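You operate a simulated robot arm through the tools that you are given. There is no shell and no other tool.

Carry out the task below with a simulated robot arm. There is one attempt and no reset: what you move stays moved.

## Task
Tidy up at the top of the long bench. At the end: the blue token is on the top of the dark green box; the yellow token from the top of the long bench is on the top of the dark green box; the red token from the top of the long bench is on the top of the dark green box; the green token is on the top of the dark green box; whatever was shut is shut again. Leave all else as you found it, and nothing knocked over.

Only the result counts: the job must be done as asked and must still hold three seconds after the hand-in. Knocking over, shifting, dropping, spilling or breaking anything else fails it.

## Robot
A 6-joint arm with a two-finger parallel gripper, fixed in place. Base frame: the origin is at the foot of the arm, x ahead of it, y to its left, z up. Lengths are in mm, angles in rad, forces in N, time in s.
With the tool pointing down near the work surface it reaches from about 260 to 680 mm from the base axis. Its first joint turns from -1.152 to 1.152 rad. Payload 2.9 kg.
The TCP is the grasp point between the finger pads, 30 mm short of the fingertips. In the tool frame z runs along the fingers and y along their closing line. Largest opening 110 mm; finger width 20, thickness 10; the body of the gripper, 48 by 112 mm, starts 55 mm behind the TCP.
Orientation is that of the tool frame in the base frame, as [roll, pitch, yaw] about the fixed x, y, z axes, in that order (R = Rz(yaw) Ry(pitch) Rx(roll)). With the fingers straight down and closing along the base's y, the tool's x points along the base's -x, its y along +y and its z along -z.

## Interface
- The arm moves only by the tool apply_moves. Its argument "series" is a list of rows, each an object of numbers (a shift or turn left out is 0, a gripper value left out holds the last): "ax", "ay", "az": the turn, a rotation vector about the tool's x, y, z in rad; "tx", "ty", "tz": the shift along the tool's x, y, z in mm; "claw": the finger opening in mm, from 0 to 110. In form: [{"ax": .., "ay": .., "az": .., "tx": .., "ty": .., "tz": .., "claw": ..}, ...]. A call has 1 to 20 rows; each row shifts and turns the commanded pose from where the row before left it, along the tool's axes as they then stand. A row lasts 0.2 s, in which the tool goes at most 50 mm and 0.15 rad; a call with a longer step from one row to the next is refused whole, and so is a gripper value outside its range. Where a pose cannot be reached the arm comes as near as it can. A force on the tool above 40 N (or 10 N above the force at the start of the call, whichever is more), or a blocked arm, ends the call early, and 0.2 s more pass. The fingers move at their own pace (about 108 mm/s each) and stop on an object; they squeeze with about 28 N. The grip force told is the motor's: it shows also when the fingers shut on nothing. Time passes only in rows, and 0.2 s behind the last, so rows that do not move let the fingers close. It gives the time, the measured TCP pose, the force on the tool (base axes), the opening and the grip force at its end, in the units of the frame above (readings bear some noise), with the torque about the TCP (base axes, N m) and any sound that the robot's microphone picked up.
- Cameras (640 x 400 px; columns grow to the right, rows downward): "scene" is fixed at [93.8, 462.9, 1372.1]; the picture's right is [-0.47, -0.88, 0.00], its down [-0.61, 0.32, -0.73] and it looks along [0.64, -0.34, -0.69] (base axes); focal length 251 px, centre (320, 200). "wrist" rides on the gripper at [72, 17, -103] in the tool frame; the picture's right is [-0.23, 0.97, 0.00], its down [-0.76, -0.18, -0.62] and it looks along [-0.61, -0.14, 0.78] (tool axes); focal length 222 px, centre (320, 200). There is no depth. A picture from a camera that has moved, and an enlarged one, comes with that camera's place and axes in the base frame and with its lens.
- snapshot(camera): a new picture of that camera. The clock stands still meanwhile.
- zoom(camera, box): a new picture of the part [left, top, right, bottom] of that camera's present view, enlarged. The clock stands still meanwhile.
- finish_job(): hands the job in; it is judged then, once.

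Nothing tells you positions but the pictures and the camera data. Unless the task says otherwise, let go and move clear before handing in.

The tools are called as name(argument=value, ...) on one line, values as JSON. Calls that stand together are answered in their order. apply_moves: Moves the arm, as the interface text tells. Its arguments: {"type":"object","properties":{"series":{"type":"array","items":{"type":"object","properties":{"ax":{"type":"number"},"ay":{"type":"number"},"az":{"type":"number"},"tx":{"type":"number"},"ty":{"type":"number"},"tz":{"type":"number"},"claw":{"type":"number"}}}}},"required":["series"]} The other tools are called the same way: snapshot (camera) takes a picture; zoom (camera, box) takes an enlarged picture of a part of a camera's view; finish_job () hands the job in.

At the start:

```text
time: 0.0
eef_pos: [361.1, 49.1, 1180.8]
tcp_rot: [3.141, 0.001, 3.141]
wrist_force: [0.0, -0.1, 0.0]
ft_torque: [-0.02, -0.01, 0.04]
gripper_width: 109.9
finger_force: 0.1
```

scene: 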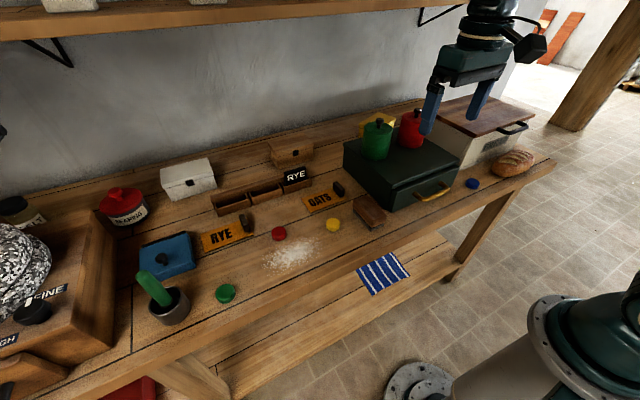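
wrist: 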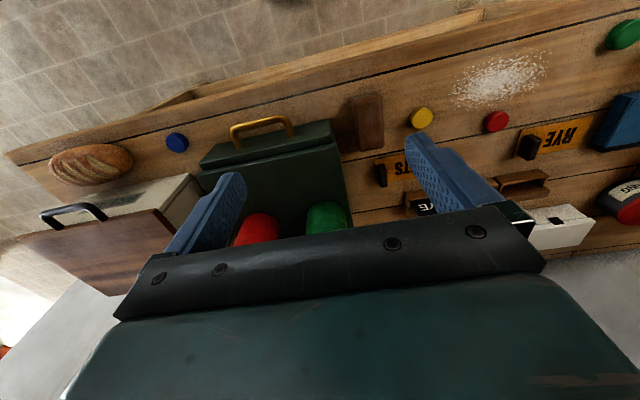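

I see a long bench with four loose tokens (red, yellow, green, blue), a dark green box with a red and a green canister on its top, and many other items. I'll zoom in first to get accurate positions.

zoom(camera="scene", box=[320, 80, 560, 230])

zoom(camera="scene", box=[120, 130, 360, 330])

zoom(camera="scene", box=[0, 170, 240, 400])

zoom(camera="wrist", box=[0, 80, 360, 300])

```text
2.67 times, centred on (440, 155) of scene
camera zoom: at [93.8, 462.9, 1372.1], right [-0.47, -0.88, 0.0], down [-0.61, 0.32, -0.73], along [0.64, -0.34, -0.69], focal length 670 px, centre (0, 320)
```

zoom: 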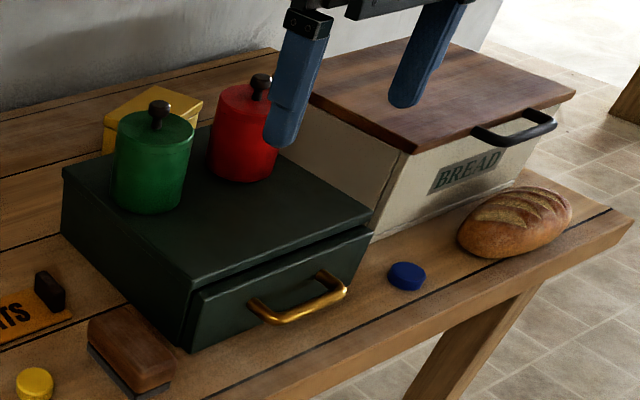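

```text
2.00 times, centred on (240, 230) of scene
camera zoom: at [93.8, 462.9, 1372.1], right [-0.47, -0.88, 0.0], down [-0.61, 0.32, -0.73], along [0.64, -0.34, -0.69], focal length 502 px, centre (480, 140)
```

zoom: 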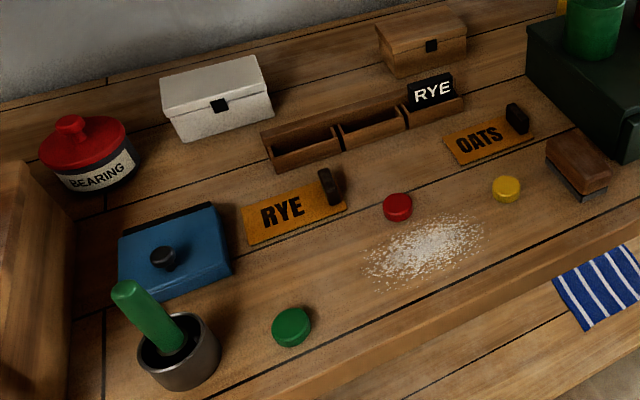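

```text
1.74 times, centred on (120, 285) of scene
camera zoom: at [93.8, 462.9, 1372.1], right [-0.47, -0.88, 0.0], down [-0.61, 0.32, -0.73], along [0.64, -0.34, -0.69], focal length 437 px, centre (668, 52)
```

zoom: 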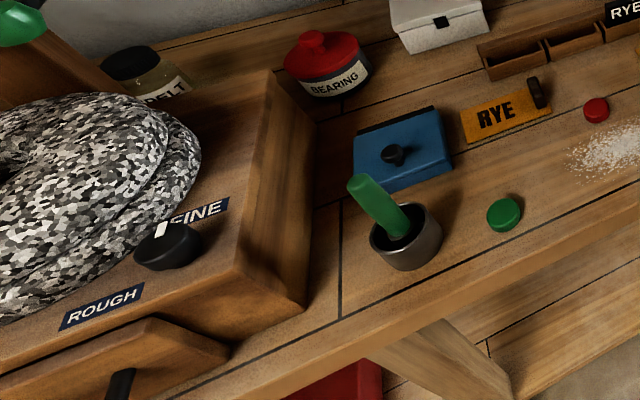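

```text
1.78 times, centred on (180, 190) of wrist
camera zoom: at [289.5, 66.4, 1283.9], right [0.23, 0.97, 0.0], down [0.76, -0.18, 0.62], along [0.61, -0.14, -0.78], focal length 395 px, centre (569, 218)
```

zoom: 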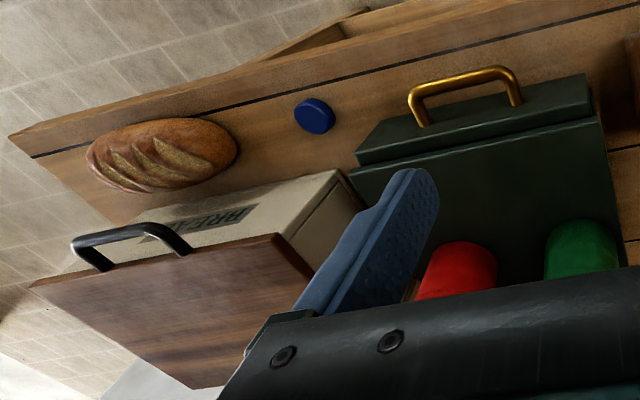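

The bench top seems to be at z≈850, with the tokens at roughly blue (410,-256), yellow (468,224), red (508,362) and green (408,522). The green box top is at z≈964, with free space along its front strip. I'll move above the blue token and check with the wrist camera.

apply_moves(series=[{"tx": -6, "ty": -38, "tz": 10}, {"tx": -6, "ty": -38, "tz": 10}, {"tx": -6, "ty": -38, "tz": 10}, {"tx": -6, "ty": -38, "tz": 10}, {"tx": -6, "ty": -38, "tz": 10}, {"tx": -6, "ty": -38, "tz": 10}, {"tx": -6, "ty": -38, "tz": 10}, {"tx": -6, "ty": -38, "tz": 10}, {}])

snapshot(camera="wrist")

snapshot(camera="scene")

```text
time: 2.0
eef_pos: [410.1, -255.3, 1099.8]
tcp_rot: [-3.141, 0.0, -3.141]
wrist_force: [0.2, -0.8, 0.1]
ft_torque: [-0.04, 0.0, -0.02]
gripper_width: 109.8
finger_force: 0.0
```

```text
taken
camera wrist: at [337.1, -237.6, 1203.9], right [0.23, 0.97, 0.0], down [0.76, -0.18, 0.62], along [0.61, -0.14, -0.78], focal length 222 px, centre (320, 200)
```

wrist: 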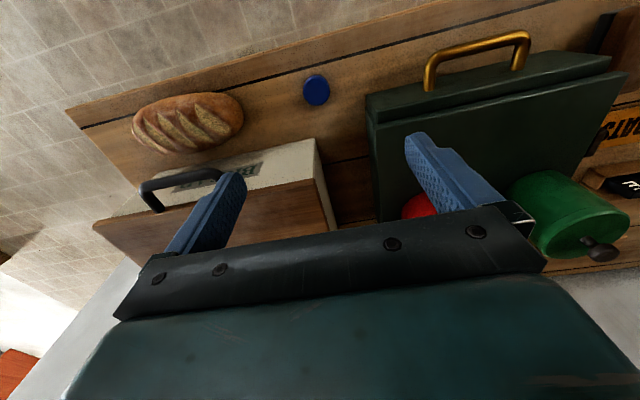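

```text
taken
```

scene: 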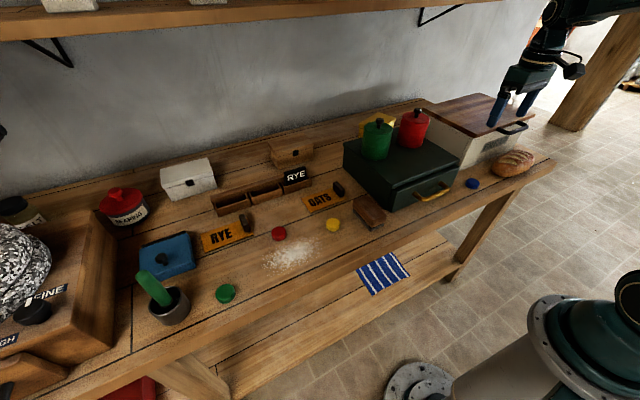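

The blue token refines to about (412,-260), top at z≈855. I'll narrow the fingers and descend part way to check its position and height.

apply_moves(series=[{"tx": -1, "ty": -2, "tz": 40, "claw": 70}, {"tx": -1, "ty": -2, "tz": 40, "claw": 70}, {"tz": 40}, {"tz": 40}, {}])

snapshot(camera="wrist")

zoom(camera="scene", box=[400, 100, 560, 220])

```text
time: 3.2
eef_pos: [412.7, -258.5, 942.6]
tcp_rot: [3.141, 0.0, -3.141]
wrist_force: [0.4, 0.5, 0.5]
ft_torque: [-0.01, 0.02, 0.0]
gripper_width: 70.2
finger_force: 0.0
```

```text
taken
camera wrist: at [340.2, -241.9, 1045.3], right [0.23, 0.97, 0.0], down [0.76, -0.18, 0.62], along [0.61, -0.14, -0.78], focal length 222 px, centre (320, 200)
```

wrist: 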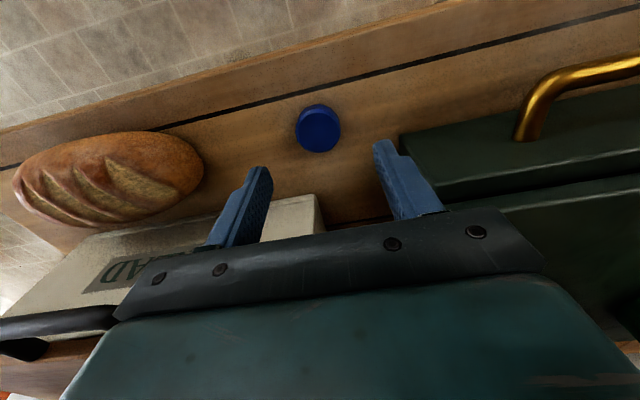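

```text
3.33 times, centred on (480, 160) of scene
camera zoom: at [93.8, 462.9, 1372.1], right [-0.47, -0.88, 0.0], down [-0.61, 0.32, -0.73], along [0.64, -0.34, -0.69], focal length 837 px, centre (-213, 333)
```

zoom: 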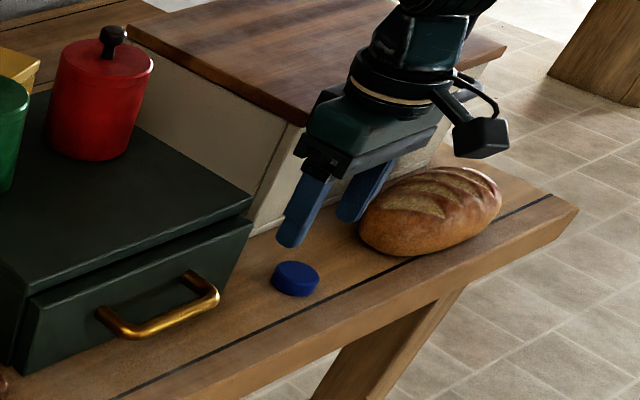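

zoom(camera="wrist", box=[240, 70, 400, 170])

```text
4.00 times, centred on (320, 120) of wrist
camera zoom: at [340.2, -241.9, 1045.3], right [0.23, 0.97, 0.0], down [0.76, -0.18, 0.62], along [0.61, -0.14, -0.78], focal length 888 px, centre (320, 520)
```

zoom: 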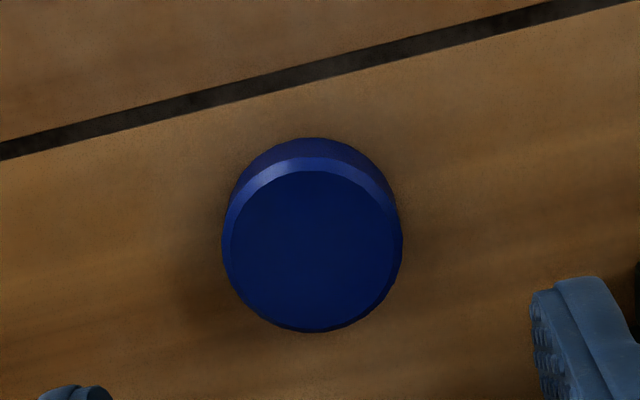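

The blue token is about 40 mm wide, with its centre at (414,-260), top at z≈859 and bottom at about 845. I'll go down to TCP z≈880 so the fingertips sit just above the bench, watching the force.

apply_moves(series=[{"tx": -1, "ty": -1, "tz": 25}, {"tz": 20}, {"tz": 10}, {"tz": 5}, {}])

snapshot(camera="wrist")

zoom(camera="scene", box=[420, 130, 540, 220])

```text
time: 4.4
eef_pos: [414.8, -260.0, 880.1]
tcp_rot: [3.14, 0.001, 3.141]
wrist_force: [0.8, 0.9, -0.4]
ft_torque: [0.0, -0.02, -0.02]
gripper_width: 70.2
finger_force: 0.0
```

```text
taken
camera wrist: at [340.5, -242.7, 983.6], right [0.23, 0.97, 0.0], down [0.76, -0.18, 0.62], along [0.61, -0.14, -0.78], focal length 222 px, centre (320, 200)
```

wrist: 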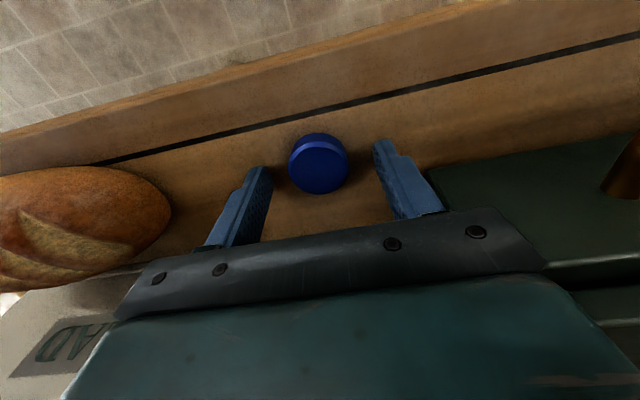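

```text
4.44 times, centred on (480, 175) of scene
camera zoom: at [93.8, 462.9, 1372.1], right [-0.47, -0.88, 0.0], down [-0.61, 0.32, -0.73], along [0.64, -0.34, -0.69], focal length 1116 px, centre (-391, 311)
```

zoom: 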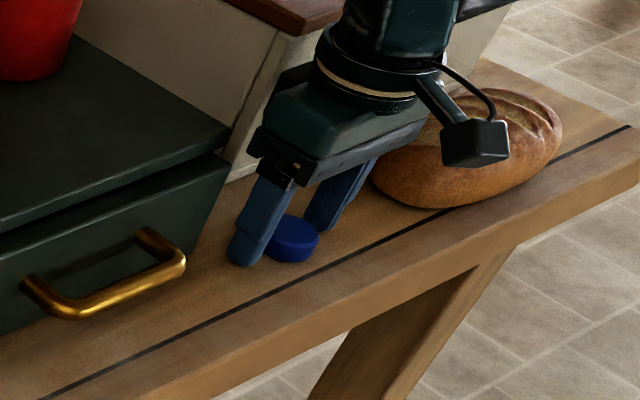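

The fingers straddle the blue token, with the tips just above the bench. I'll close on it.

apply_moves(series=[{"claw": 30}, {"claw": 30}, {"claw": 30}, {"claw": 30}])

snapshot(camera="wrist")

```text
time: 5.4
eef_pos: [413.1, -259.6, 881.4]
tcp_rot: [-3.141, -0.002, -3.141]
wrist_force: [0.2, 0.1, -0.2]
ft_torque: [-0.01, -0.01, 0.04]
gripper_width: 34.3
finger_force: 28.1
```

```text
taken
camera wrist: at [340.6, -242.7, 983.9], right [0.23, 0.97, 0.0], down [0.76, -0.18, 0.62], along [0.61, -0.14, -0.78], focal length 222 px, centre (320, 200)
```

wrist: 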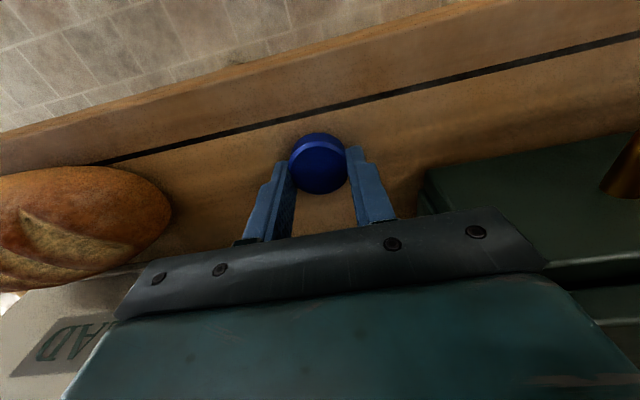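

zoom(camera="wrist", box=[220, 110, 420, 235])

zoom(camera="scene", box=[440, 160, 500, 200])

```text
3.20 times, centred on (320, 172) of wrist
camera zoom: at [340.6, -242.7, 983.9], right [0.23, 0.97, 0.0], down [0.76, -0.18, 0.62], along [0.61, -0.14, -0.78], focal length 711 px, centre (320, 288)
```

zoom: 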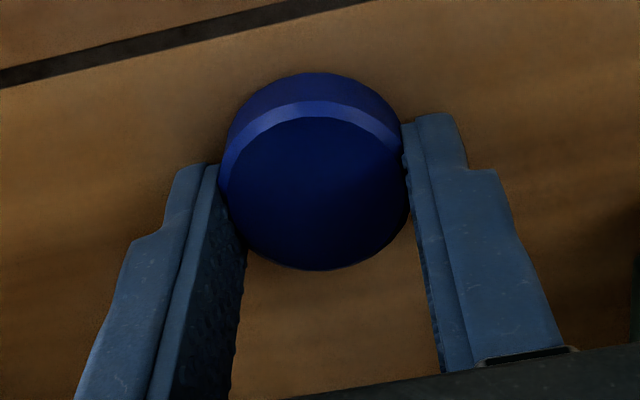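

```text
10.00 times, centred on (470, 180) of scene
camera zoom: at [93.8, 462.9, 1372.1], right [-0.47, -0.88, 0.0], down [-0.61, 0.32, -0.73], along [0.64, -0.34, -0.69], focal length 2511 px, centre (-1180, 400)
```

zoom: 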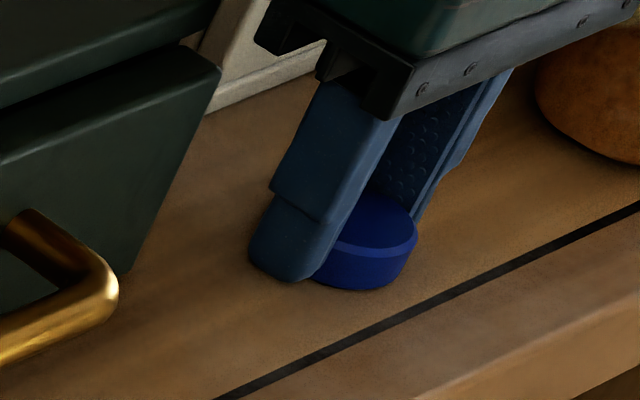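

The grip holds at about 34 mm with 28 N. I'll lift a little and check that the token comes along.

apply_moves(series=[{"tz": -5, "claw": 30}, {"tz": -10, "claw": 30}, {"tz": -15}, {}])

zoom(camera="wrist", box=[220, 110, 420, 235])

zoom(camera="scene", box=[440, 150, 515, 200])

```text
time: 6.4
eef_pos: [414.9, -259.9, 910.9]
tcp_rot: [-3.141, 0.0, 3.141]
wrist_force: [0.3, -0.6, -0.2]
ft_torque: [0.0, -0.01, -0.02]
gripper_width: 34.3
finger_force: 27.8
```

```text
3.20 times, centred on (320, 172) of wrist
camera zoom: at [340.6, -242.8, 1013.8], right [0.23, 0.97, 0.0], down [0.76, -0.18, 0.62], along [0.61, -0.14, -0.78], focal length 711 px, centre (320, 288)
```

zoom: 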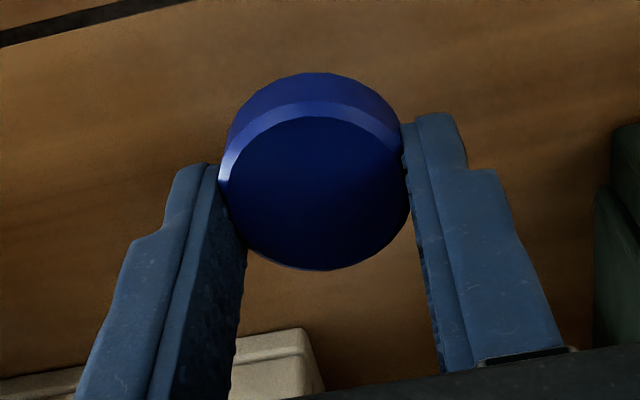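

```text
8.00 times, centred on (478, 175) of scene
camera zoom: at [93.8, 462.9, 1372.1], right [-0.47, -0.88, 0.0], down [-0.61, 0.32, -0.73], along [0.64, -0.34, -0.69], focal length 2009 px, centre (-940, 400)
```

zoom: 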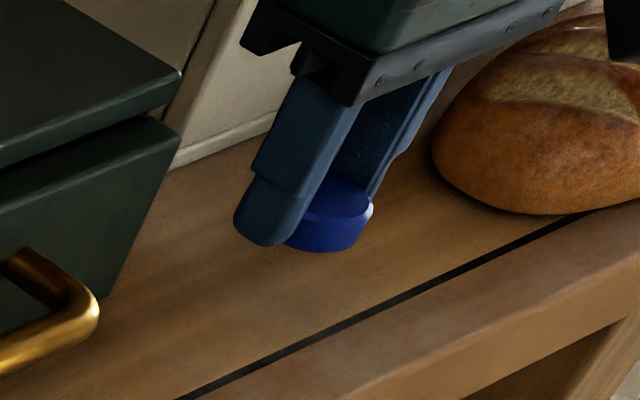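

The blue token is firmly held. I'll raise it to a safe height and move over the front-right part of the box top.

apply_moves(series=[{"tz": -40}, {"tz": -40}, {"tz": -40}, {"tz": -40}, {"tx": -10, "ty": 30}, {"tx": -15, "ty": 35}, {"tx": -15, "ty": 35}, {"tx": -15, "ty": 25}, {}])

snapshot(camera="wrist")

zoom(camera="scene", box=[330, 70, 490, 220])

```text
time: 8.4
eef_pos: [468.5, -135.9, 1069.3]
tcp_rot: [-3.141, 0.0, -3.141]
wrist_force: [-0.4, 0.0, -0.1]
ft_torque: [0.0, -0.01, 0.01]
gripper_width: 34.4
finger_force: 27.5
```

```text
taken
camera wrist: at [396.0, -117.5, 1172.9], right [0.23, 0.97, 0.0], down [0.76, -0.18, 0.62], along [0.61, -0.14, -0.78], focal length 222 px, centre (320, 200)
```

wrist: 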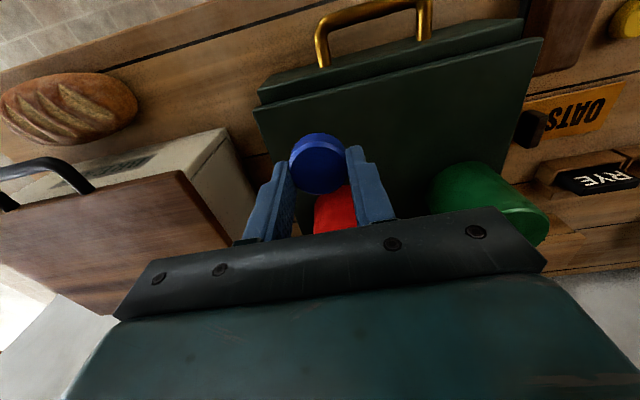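

```text
2.67 times, centred on (410, 145) of scene
camera zoom: at [93.8, 463.0, 1372.1], right [-0.47, -0.88, 0.0], down [-0.61, 0.32, -0.73], along [0.64, -0.34, -0.69], focal length 670 px, centre (80, 347)
```

zoom: 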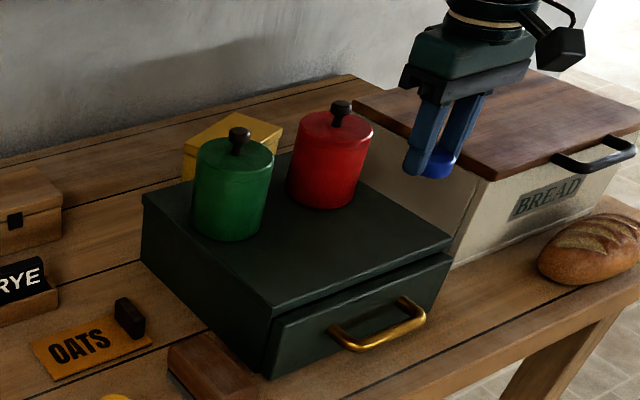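

zoom(camera="scene", box=[370, 150, 450, 200])

zoom(camera="scene", box=[420, 110, 500, 160])

zoom(camera="wrist", box=[220, 60, 340, 135])

zoom(camera="wrist", box=[460, 0, 580, 75])

```text
8.00 times, centred on (410, 175) of scene
camera zoom: at [93.8, 463.0, 1372.1], right [-0.47, -0.88, 0.0], down [-0.61, 0.32, -0.73], along [0.64, -0.34, -0.69], focal length 2009 px, centre (-400, 400)
```

zoom: 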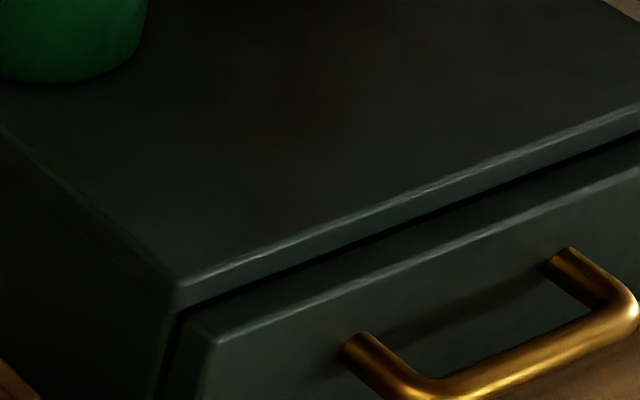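

```text
8.00 times, centred on (460, 135) of scene
camera zoom: at [93.8, 463.0, 1372.1], right [-0.47, -0.88, 0.0], down [-0.61, 0.32, -0.73], along [0.64, -0.34, -0.69], focal length 2009 px, centre (-800, 720)
```

zoom: 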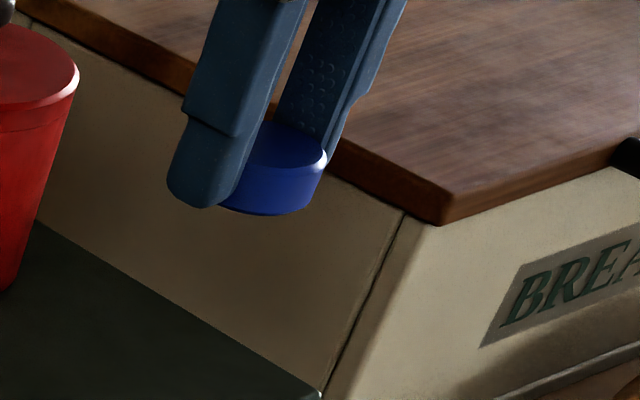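

```text
5.33 times, centred on (280, 98) of wrist
camera zoom: at [396.0, -117.5, 1172.9], right [0.23, 0.97, 0.0], down [0.76, -0.18, 0.62], along [0.61, -0.14, -0.78], focal length 1185 px, centre (533, 747)
```

zoom: 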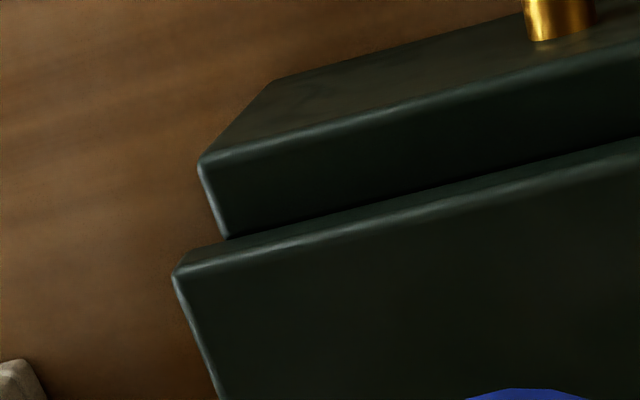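

```text
5.33 times, centred on (520, 38) of wrist
camera zoom: at [396.0, -117.5, 1172.9], right [0.23, 0.97, 0.0], down [0.76, -0.18, 0.62], along [0.61, -0.14, -0.78], focal length 1185 px, centre (-747, 1067)
```

zoom: 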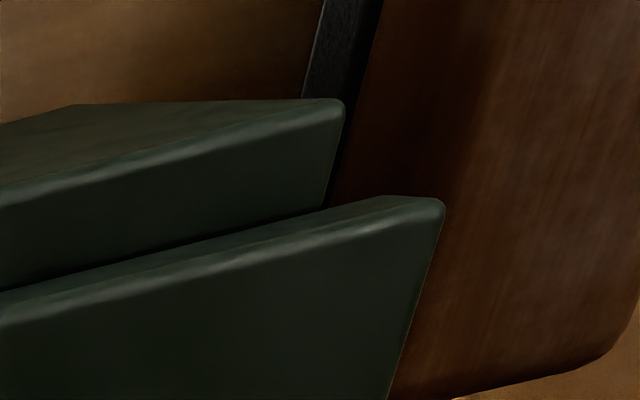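

Using both cameras, the box top comes out at z≈945, with its front edge at x≈450 and y running from about -198 to +59. The canisters start at x≈563. I'll bring blue over (485,-160) and descend to just above the surface.

apply_moves(series=[{"tx": -8, "ty": -12, "tz": 20}, {"tx": -8.5, "ty": -12, "tz": 20}, {"tz": 20}, {"tz": 14}, {}])

zoom(camera="scene", box=[420, 100, 516, 160])

snapshot(camera="wrist")

```text
time: 9.6
eef_pos: [484.7, -158.9, 996.3]
tcp_rot: [3.141, 0.001, -3.14]
wrist_force: [0.0, 0.2, 0.4]
ft_torque: [-0.01, 0.01, 0.0]
gripper_width: 34.1
finger_force: 28.2
```

```text
6.67 times, centred on (468, 130) of scene
camera zoom: at [93.8, 462.9, 1372.1], right [-0.47, -0.88, 0.0], down [-0.61, 0.32, -0.73], along [0.64, -0.34, -0.69], focal length 1674 px, centre (-667, 667)
```

zoom: 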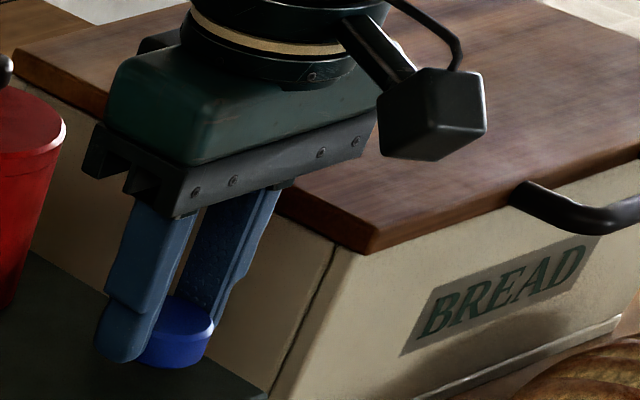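

```text
taken
camera wrist: at [412.2, -141.6, 1099.3], right [0.23, 0.97, 0.0], down [0.76, -0.18, 0.62], along [0.61, -0.14, -0.78], focal length 222 px, centre (320, 200)
```

wrist: 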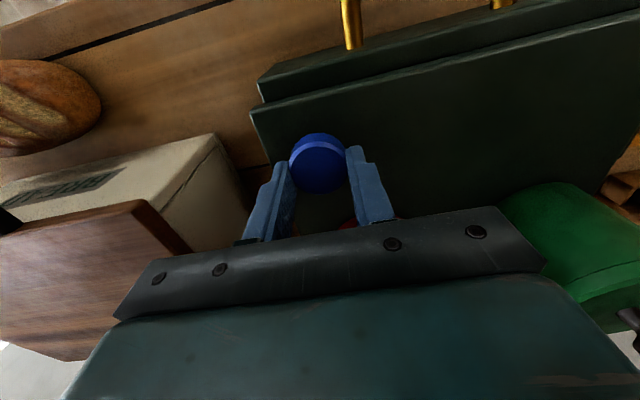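

The token is about 15 mm above the box top and inside its edges. I'm lowering it in small steps while watching the force.

apply_moves(series=[{"tz": 5}, {"tz": 3}, {"tz": 2}, {}])

zoom(camera="scene", box=[425, 130, 473, 160])

```text
time: 10.6
eef_pos: [484.7, -159.3, 986.5]
tcp_rot: [3.141, -0.001, -3.141]
wrist_force: [0.5, -1.4, 0.8]
ft_torque: [0.02, -0.02, 0.04]
gripper_width: 34.1
finger_force: 27.4
```

```text
13.33 times, centred on (449, 145) of scene
camera zoom: at [93.8, 462.9, 1372.1], right [-0.47, -0.88, 0.0], down [-0.61, 0.32, -0.73], along [0.64, -0.34, -0.69], focal length 3348 px, centre (-1400, 933)
```

zoom: 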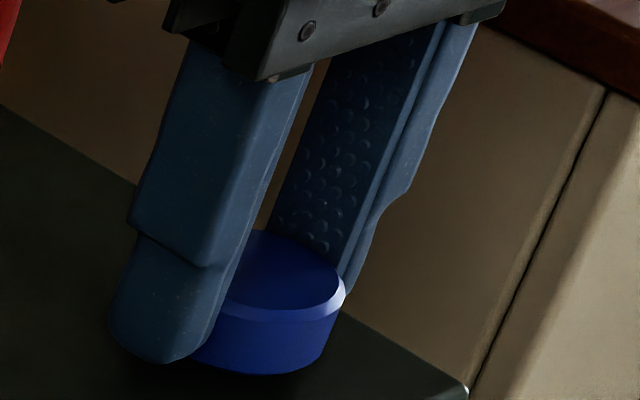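

apply_moves(series=[{"tz": 1}, {"tz": 1}, {"tz": 1}, {}])

zoom(camera="scene", box=[425, 130, 473, 160])

```text
time: 11.6
eef_pos: [484.2, -158.7, 983.7]
tcp_rot: [3.141, 0.001, 3.141]
wrist_force: [0.2, 0.7, -0.4]
ft_torque: [0.03, 0.02, -0.01]
gripper_width: 34.2
finger_force: 28.6
```

```text
13.33 times, centred on (449, 145) of scene
camera zoom: at [93.8, 462.9, 1372.1], right [-0.47, -0.88, 0.0], down [-0.61, 0.32, -0.73], along [0.64, -0.34, -0.69], focal length 3348 px, centre (-1400, 933)
```

zoom: 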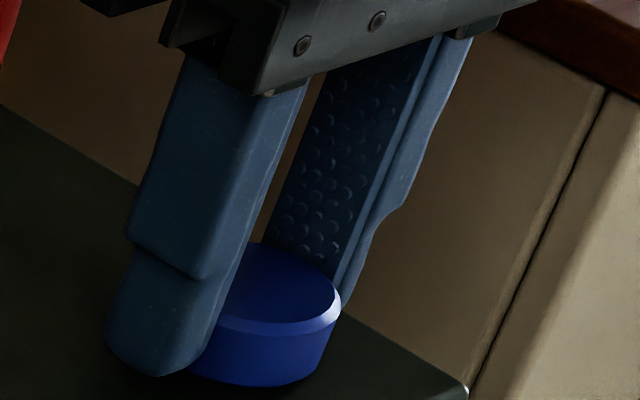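

apply_moves(series=[{"tz": 1}, {"tz": 1}, {}])

```text
time: 12.4
eef_pos: [484.8, -158.7, 981.2]
tcp_rot: [-3.141, 0.0, 3.142]
wrist_force: [-0.3, 0.3, -0.2]
ft_torque: [0.01, -0.02, -0.02]
gripper_width: 34.1
finger_force: 27.9
```

apply_moves(series=[{"tz": 1}, {}])

zoom(camera="scene", box=[425, 135, 473, 165])

zoom(camera="wrist", box=[240, 100, 400, 200])

```text
time: 13.0
eef_pos: [485.9, -158.7, 980.1]
tcp_rot: [3.141, 0.001, 3.141]
wrist_force: [-0.3, -1.5, 4.0]
ft_torque: [-0.12, 0.05, 0.05]
gripper_width: 34.4
finger_force: 28.2
```

```text
13.33 times, centred on (449, 150) of scene
camera zoom: at [93.7, 463.0, 1372.1], right [-0.47, -0.88, 0.0], down [-0.61, 0.32, -0.73], along [0.64, -0.34, -0.69], focal length 3348 px, centre (-1400, 867)
```

zoom: 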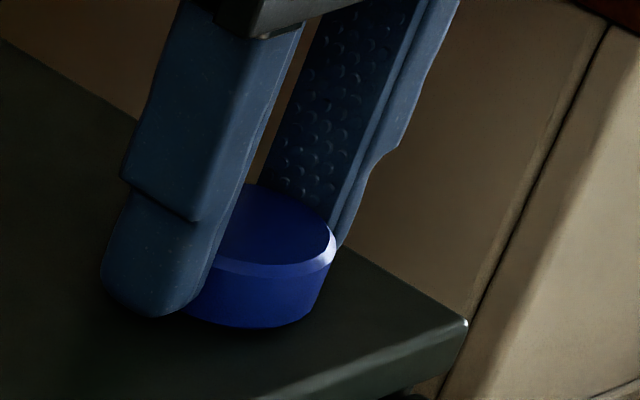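

```text
4.00 times, centred on (320, 150) of wrist
camera zoom: at [412.1, -141.8, 1084.1], right [0.23, 0.97, 0.0], down [0.76, -0.18, 0.62], along [0.61, -0.14, -0.78], focal length 888 px, centre (320, 400)
```

zoom: 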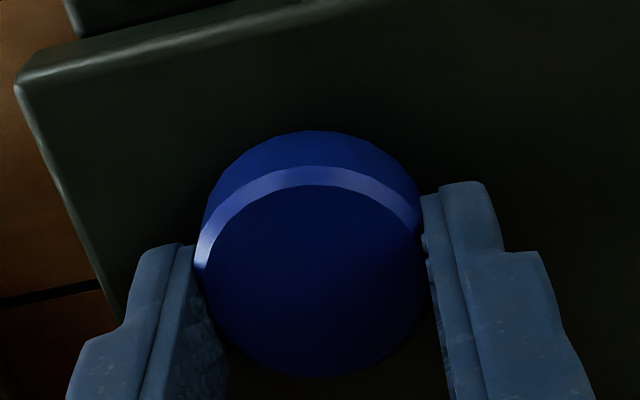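

Light contact (4 N), so the token is resting on the box top. I'll open the fingers slightly and lift straight up.

apply_moves(series=[{"claw": 38}, {"claw": 48}, {"claw": 52}, {}])

zoom(camera="wrist", box=[240, 100, 400, 200])

```text
time: 14.0
eef_pos: [484.4, -158.3, 979.7]
tcp_rot: [-3.141, 0.0, 3.141]
wrist_force: [-0.1, -1.2, 0.5]
ft_torque: [0.03, 0.03, 0.04]
gripper_width: 52.0
finger_force: 0.1
```

```text
4.00 times, centred on (320, 150) of wrist
camera zoom: at [412.1, -141.8, 1083.8], right [0.23, 0.97, 0.0], down [0.76, -0.18, 0.62], along [0.61, -0.14, -0.78], focal length 888 px, centre (320, 400)
```

zoom: 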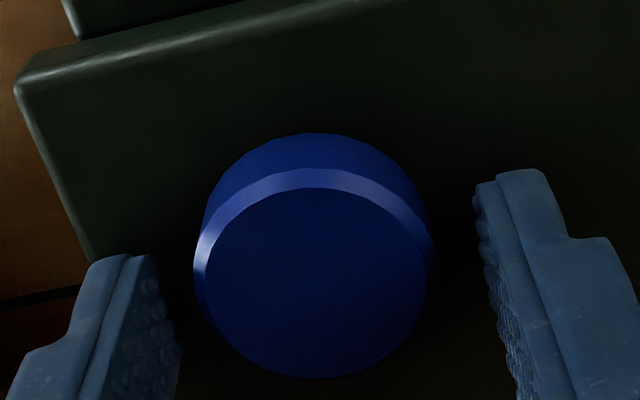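

Blue is standing free on the box top. I'll lift straight up and travel along the front of the bench to above the yellow token.

apply_moves(series=[{"tz": -20}, {"tz": -40}, {"tz": -40}, {"tx": 1.5, "ty": 42}, {"tx": 1.5, "ty": 42}, {"tx": 1.5, "ty": 42}, {"tx": 1.5, "ty": 42}, {"tx": 1.5, "ty": 42}, {"tx": 1.5, "ty": 42}, {"tx": 1.5, "ty": 42}, {"tx": 1.5, "ty": 42}, {"tx": 2, "ty": 45, "claw": 70}, {"claw": 70}])

snapshot(camera="wrist")

snapshot(camera="scene")

```text
time: 16.8
eef_pos: [468.6, 223.7, 1080.2]
tcp_rot: [3.141, 0.002, -3.14]
wrist_force: [-0.4, -0.4, -0.5]
ft_torque: [0.0, 0.0, 0.02]
gripper_width: 69.9
finger_force: 0.1
```

```text
taken
camera wrist: at [395.8, 240.5, 1183.3], right [0.23, 0.97, 0.0], down [0.76, -0.18, 0.62], along [0.61, -0.14, -0.78], focal length 222 px, centre (320, 200)
```

wrist: 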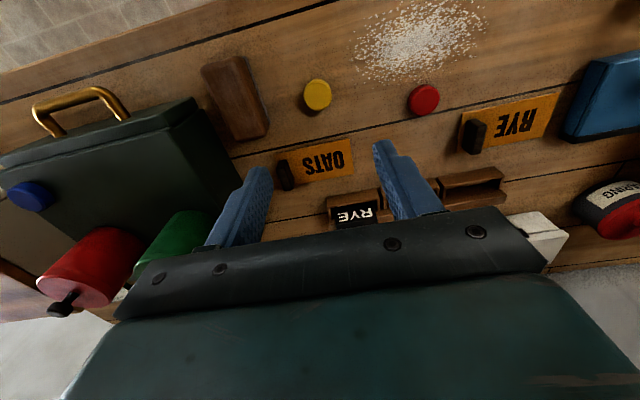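

```text
taken
```

scene: 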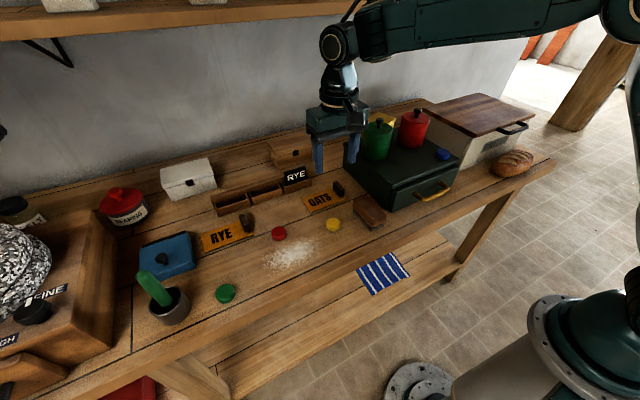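

The yellow token is at about (472,220) and the red one at about (510,360). I'm descending toward yellow.

apply_moves(series=[{"tx": -1.5, "ty": -2, "tz": 40, "claw": 64}, {"tx": -1.5, "ty": -2, "tz": 40, "claw": 64}, {"tz": 40}, {"tz": 25}, {}])

snapshot(camera="wrist")

zoom(camera="wrist", box=[240, 70, 400, 170])

```text
time: 18.0
eef_pos: [473.9, 218.4, 934.7]
tcp_rot: [-3.14, 0.0, 3.141]
wrist_force: [0.1, 0.2, 0.2]
ft_torque: [-0.03, -0.02, 0.01]
gripper_width: 64.2
finger_force: 0.0
```

```text
taken
camera wrist: at [400.9, 236.0, 1037.7], right [0.23, 0.97, 0.0], down [0.76, -0.18, 0.62], along [0.61, -0.14, -0.78], focal length 222 px, centre (320, 200)
```

wrist: 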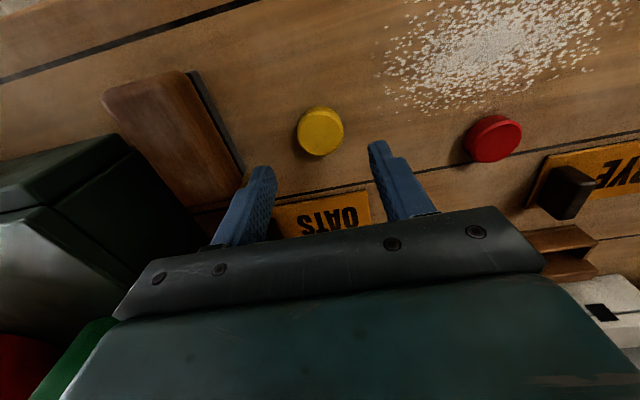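

```text
4.00 times, centred on (320, 120) of wrist
camera zoom: at [400.9, 236.0, 1037.7], right [0.23, 0.97, 0.0], down [0.76, -0.18, 0.62], along [0.61, -0.14, -0.78], focal length 888 px, centre (320, 520)
```

zoom: 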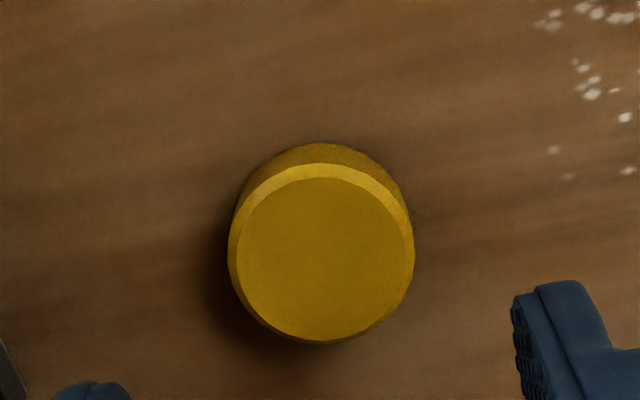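

apply_moves(series=[{"ty": 1.5, "tz": 10, "claw": 54}, {"tz": 18, "claw": 54}, {"tz": 15}, {"tz": 8}, {"tz": 4}, {}])

zoom(camera="wrist", box=[220, 110, 420, 235])

zoom(camera="scene", box=[290, 180, 386, 240])

```text
time: 19.4
eef_pos: [473.3, 218.8, 880.5]
tcp_rot: [-3.141, 0.0, -3.142]
wrist_force: [-0.3, 0.3, 0.7]
ft_torque: [0.01, 0.03, -0.02]
gripper_width: 54.0
finger_force: 0.1
```

```text
3.20 times, centred on (320, 172) of wrist
camera zoom: at [400.8, 236.8, 983.6], right [0.23, 0.97, 0.0], down [0.76, -0.18, 0.62], along [0.61, -0.14, -0.78], focal length 711 px, centre (320, 288)
```

zoom: 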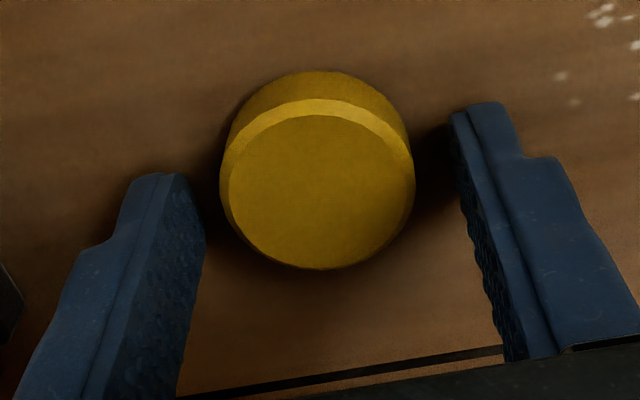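

```text
6.67 times, centred on (338, 210) of scene
camera zoom: at [93.8, 462.9, 1372.1], right [-0.47, -0.88, 0.0], down [-0.61, 0.32, -0.73], along [0.64, -0.34, -0.69], focal length 1674 px, centre (200, 133)
```

zoom: 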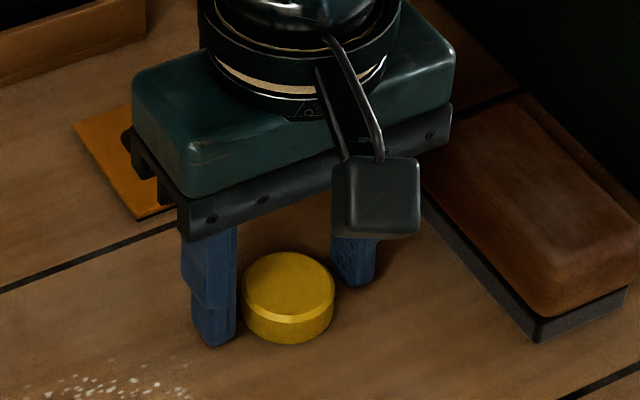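

apply_moves(series=[{"claw": 28}, {"claw": 28}, {"claw": 28}, {"claw": 28}])

zoom(camera="wrist", box=[220, 110, 420, 235])

```text
time: 20.4
eef_pos: [474.2, 220.4, 879.9]
tcp_rot: [3.141, 0.0, -3.141]
wrist_force: [-0.4, 0.4, 0.8]
ft_torque: [-0.01, 0.01, 0.0]
gripper_width: 34.6
finger_force: 28.5
```

```text
3.20 times, centred on (320, 172) of wrist
camera zoom: at [400.8, 236.8, 983.8], right [0.23, 0.97, 0.0], down [0.76, -0.18, 0.62], along [0.61, -0.14, -0.78], focal length 711 px, centre (320, 288)
```

zoom: 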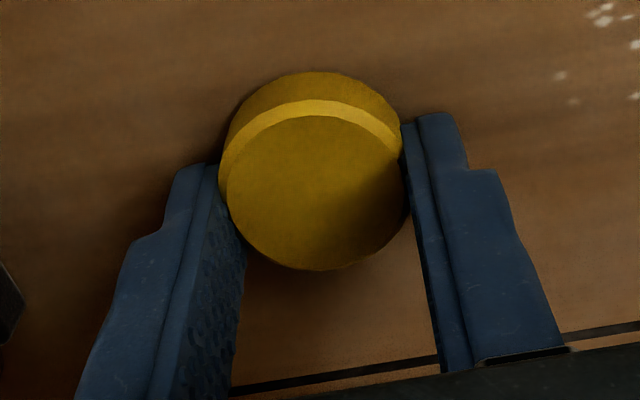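

Yellow is gripped. I'm lifting straight up, moving to about (498,-96) over the box, and then descending.

apply_moves(series=[{"tz": -5}, {"tz": -15}, {"tz": -45}, {"tz": -45}, {"tz": -45}, {"tz": -45}, {"tx": -3, "ty": -45}, {"tx": -3, "ty": -45}, {"tx": -3, "ty": -45}, {"tx": -3, "ty": -45}, {"tx": -4, "ty": -45}, {"tx": -4, "ty": -45}, {"tx": -4, "ty": -46}, {}])

snapshot(camera="wrist")

zoom(camera="scene", box=[340, 70, 500, 210])

```text
time: 23.4
eef_pos: [497.9, -97.2, 1079.0]
tcp_rot: [-3.14, -0.001, -3.141]
wrist_force: [-0.6, 0.2, 0.7]
ft_torque: [-0.01, -0.02, -0.04]
gripper_width: 34.4
finger_force: 27.8
```

```text
taken
camera wrist: at [424.8, -79.8, 1183.1], right [0.23, 0.97, 0.0], down [0.76, -0.18, 0.62], along [0.61, -0.14, -0.78], focal length 222 px, centre (320, 200)
```

wrist: 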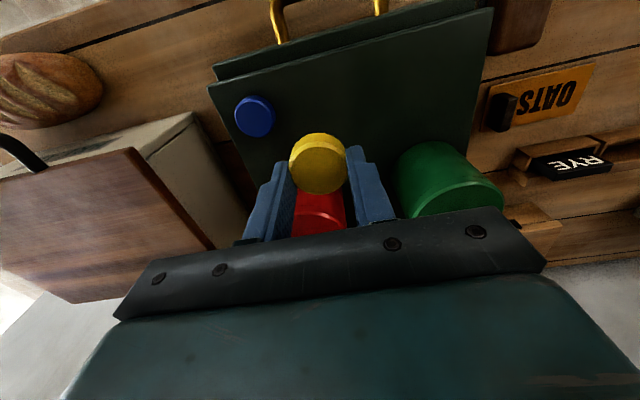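

```text
2.86 times, centred on (420, 140) of scene
camera zoom: at [93.8, 462.9, 1372.1], right [-0.47, -0.88, 0.0], down [-0.61, 0.32, -0.73], along [0.64, -0.34, -0.69], focal length 718 px, centre (34, 371)
```

zoom: 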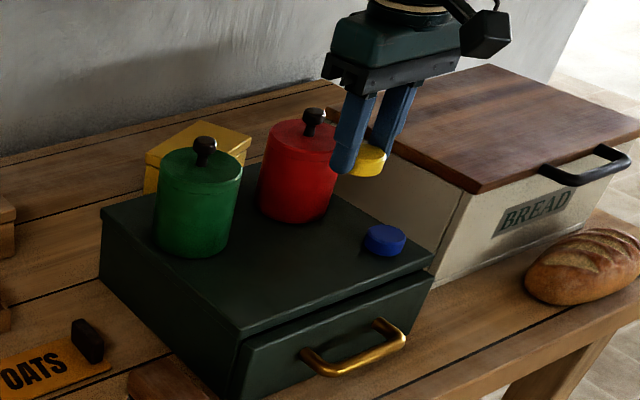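

apply_moves(series=[{"tx": 3, "tz": 35}, {"tz": 30}, {"tz": 18}, {"tz": 8}, {"tz": 4}, {}])

snapshot(camera="wrist")

zoom(camera="scene", box=[400, 100, 480, 160])

```text
time: 24.8
eef_pos: [494.1, -95.8, 985.6]
tcp_rot: [-3.141, -0.001, -3.141]
wrist_force: [0.5, 0.2, -0.1]
ft_torque: [0.0, 0.01, 0.01]
gripper_width: 34.3
finger_force: 27.7
```

```text
taken
camera wrist: at [421.7, -78.8, 1088.7], right [0.23, 0.97, 0.0], down [0.76, -0.18, 0.62], along [0.61, -0.14, -0.78], focal length 222 px, centre (320, 200)
```

wrist: 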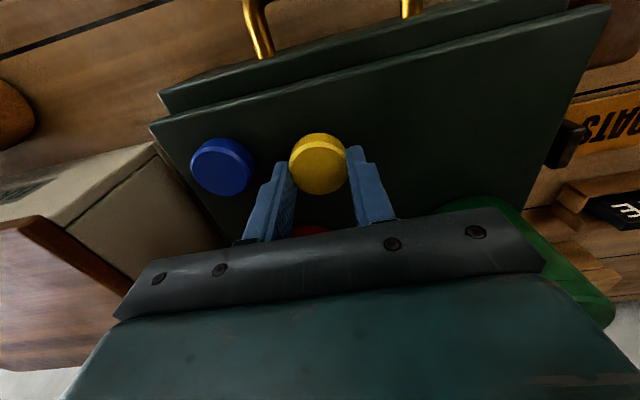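

```text
6.67 times, centred on (440, 130) of scene
camera zoom: at [93.8, 462.9, 1372.1], right [-0.47, -0.88, 0.0], down [-0.61, 0.32, -0.73], along [0.64, -0.34, -0.69], focal length 1674 px, centre (-480, 667)
```

zoom: 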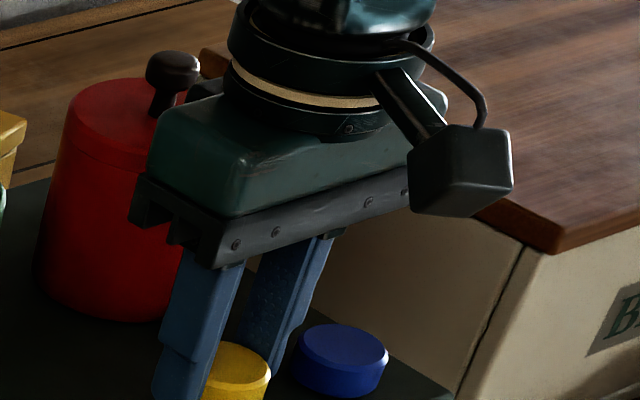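

apply_moves(series=[{"tz": 2}, {"tz": 1}, {"tz": 1}, {}])

apply_moves(series=[{"tz": 1}, {}])

```text
time: 25.8
eef_pos: [495.5, -95.8, 980.4]
tcp_rot: [3.141, 0.001, -3.141]
wrist_force: [0.0, -0.3, -0.1]
ft_torque: [0.05, 0.01, -0.01]
gripper_width: 34.4
finger_force: 27.9
```

```text
time: 26.4
eef_pos: [494.4, -95.3, 980.7]
tcp_rot: [-3.141, 0.003, 3.14]
wrist_force: [-0.5, -1.1, 3.9]
ft_torque: [-0.17, 0.04, 0.02]
gripper_width: 34.5
finger_force: 27.9
```

Contact again at z≈980, so I'll release gently and look.

apply_moves(series=[{"claw": 38}, {"claw": 44}, {"claw": 48}, {}])

snapshot(camera="wrist")

```text
time: 27.4
eef_pos: [495.2, -95.8, 980.1]
tcp_rot: [-3.141, 0.0, -3.141]
wrist_force: [-0.4, -0.4, 0.0]
ft_torque: [0.01, -0.01, 0.0]
gripper_width: 47.9
finger_force: 0.1
```

```text
taken
camera wrist: at [421.9, -78.8, 1083.7], right [0.23, 0.97, 0.0], down [0.76, -0.18, 0.62], along [0.61, -0.14, -0.78], focal length 222 px, centre (320, 200)
```

wrist: 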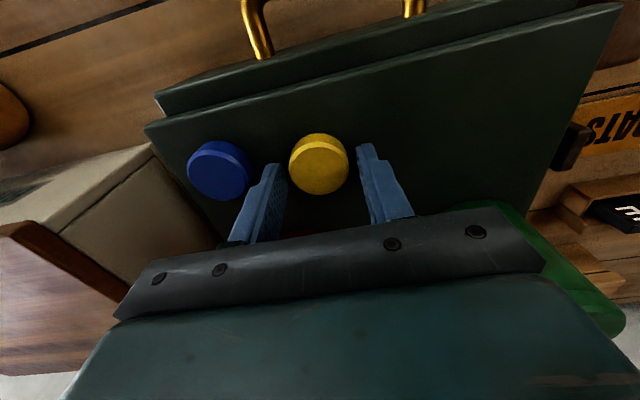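

Yellow is on the box top. I'm lifting and moving to above the red token at about (510,360).

apply_moves(series=[{"tz": -20}, {"tz": -40}, {"tz": -40}, {"tx": 5, "ty": 45}, {"tx": 5, "ty": 45}, {"tx": 5, "ty": 45}, {"ty": 46}, {"ty": 46}, {"ty": 46}, {"tx": -7, "ty": 46}, {"tx": -8, "ty": 46}, {"tx": -8, "ty": 46}, {"tx": -7, "ty": 45, "claw": 54}, {"claw": 54}])

snapshot(camera="wrist")

snapshot(camera="scene")

```text
time: 30.4
eef_pos: [508.5, 360.2, 1080.4]
tcp_rot: [3.141, 0.001, 3.141]
wrist_force: [-0.1, -0.2, 0.8]
ft_torque: [-0.01, 0.02, 0.05]
gripper_width: 54.1
finger_force: 0.1
```

```text
taken
camera wrist: at [436.0, 376.7, 1184.5], right [0.23, 0.97, 0.0], down [0.76, -0.18, 0.62], along [0.61, -0.14, -0.78], focal length 222 px, centre (320, 200)
```

wrist: 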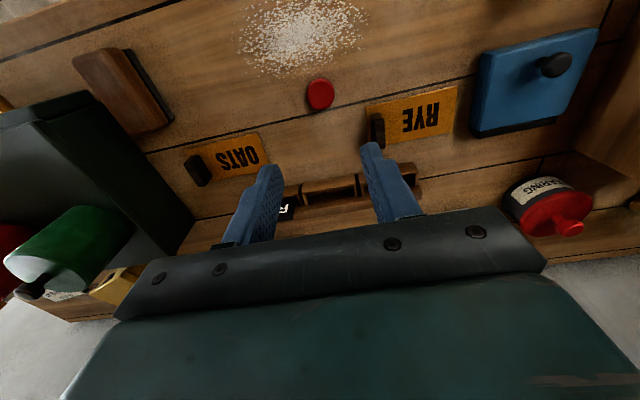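

```text
taken
```

scene: 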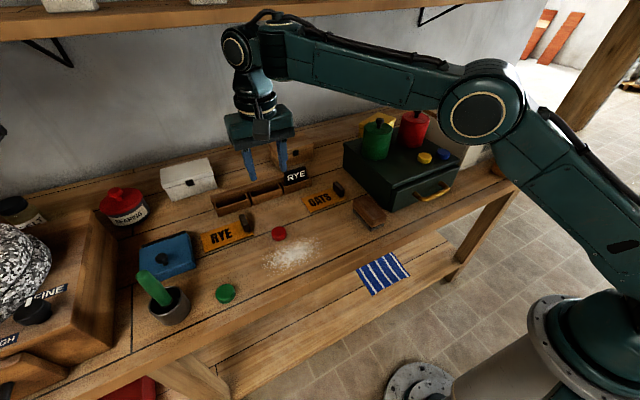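

apply_moves(series=[{"tx": -2, "tz": 40}, {"tx": -1, "tz": 40}, {"tz": 40}, {"tz": 25}, {}])

snapshot(camera="wrist")

zoom(camera="wrist", box=[240, 70, 400, 170])

```text
time: 31.6
eef_pos: [513.4, 359.7, 935.2]
tcp_rot: [3.141, 0.0, 3.141]
wrist_force: [0.5, 0.4, 0.9]
ft_torque: [0.02, 0.02, -0.02]
gripper_width: 54.0
finger_force: 0.0
```

```text
taken
camera wrist: at [440.5, 376.3, 1038.6], right [0.23, 0.97, 0.0], down [0.76, -0.18, 0.62], along [0.61, -0.14, -0.78], focal length 222 px, centre (320, 200)
```

wrist: 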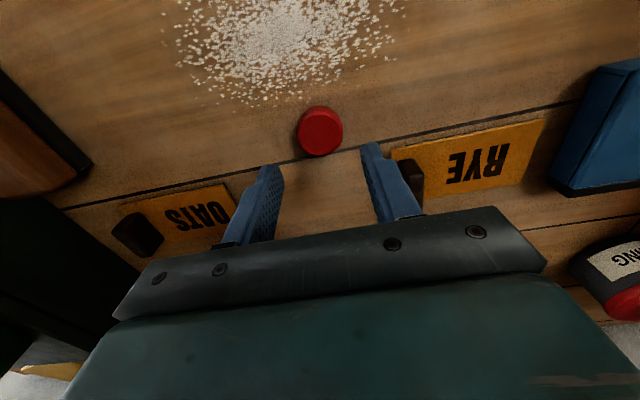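

```text
4.00 times, centred on (320, 120) of wrist
camera zoom: at [440.5, 376.3, 1038.6], right [0.23, 0.97, 0.0], down [0.76, -0.18, 0.62], along [0.61, -0.14, -0.78], focal length 888 px, centre (320, 520)
```

zoom: 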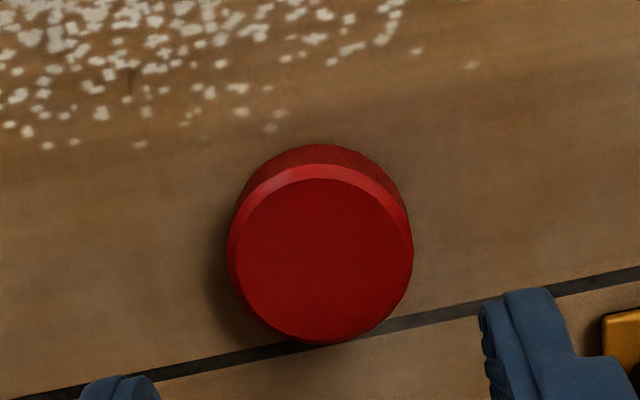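

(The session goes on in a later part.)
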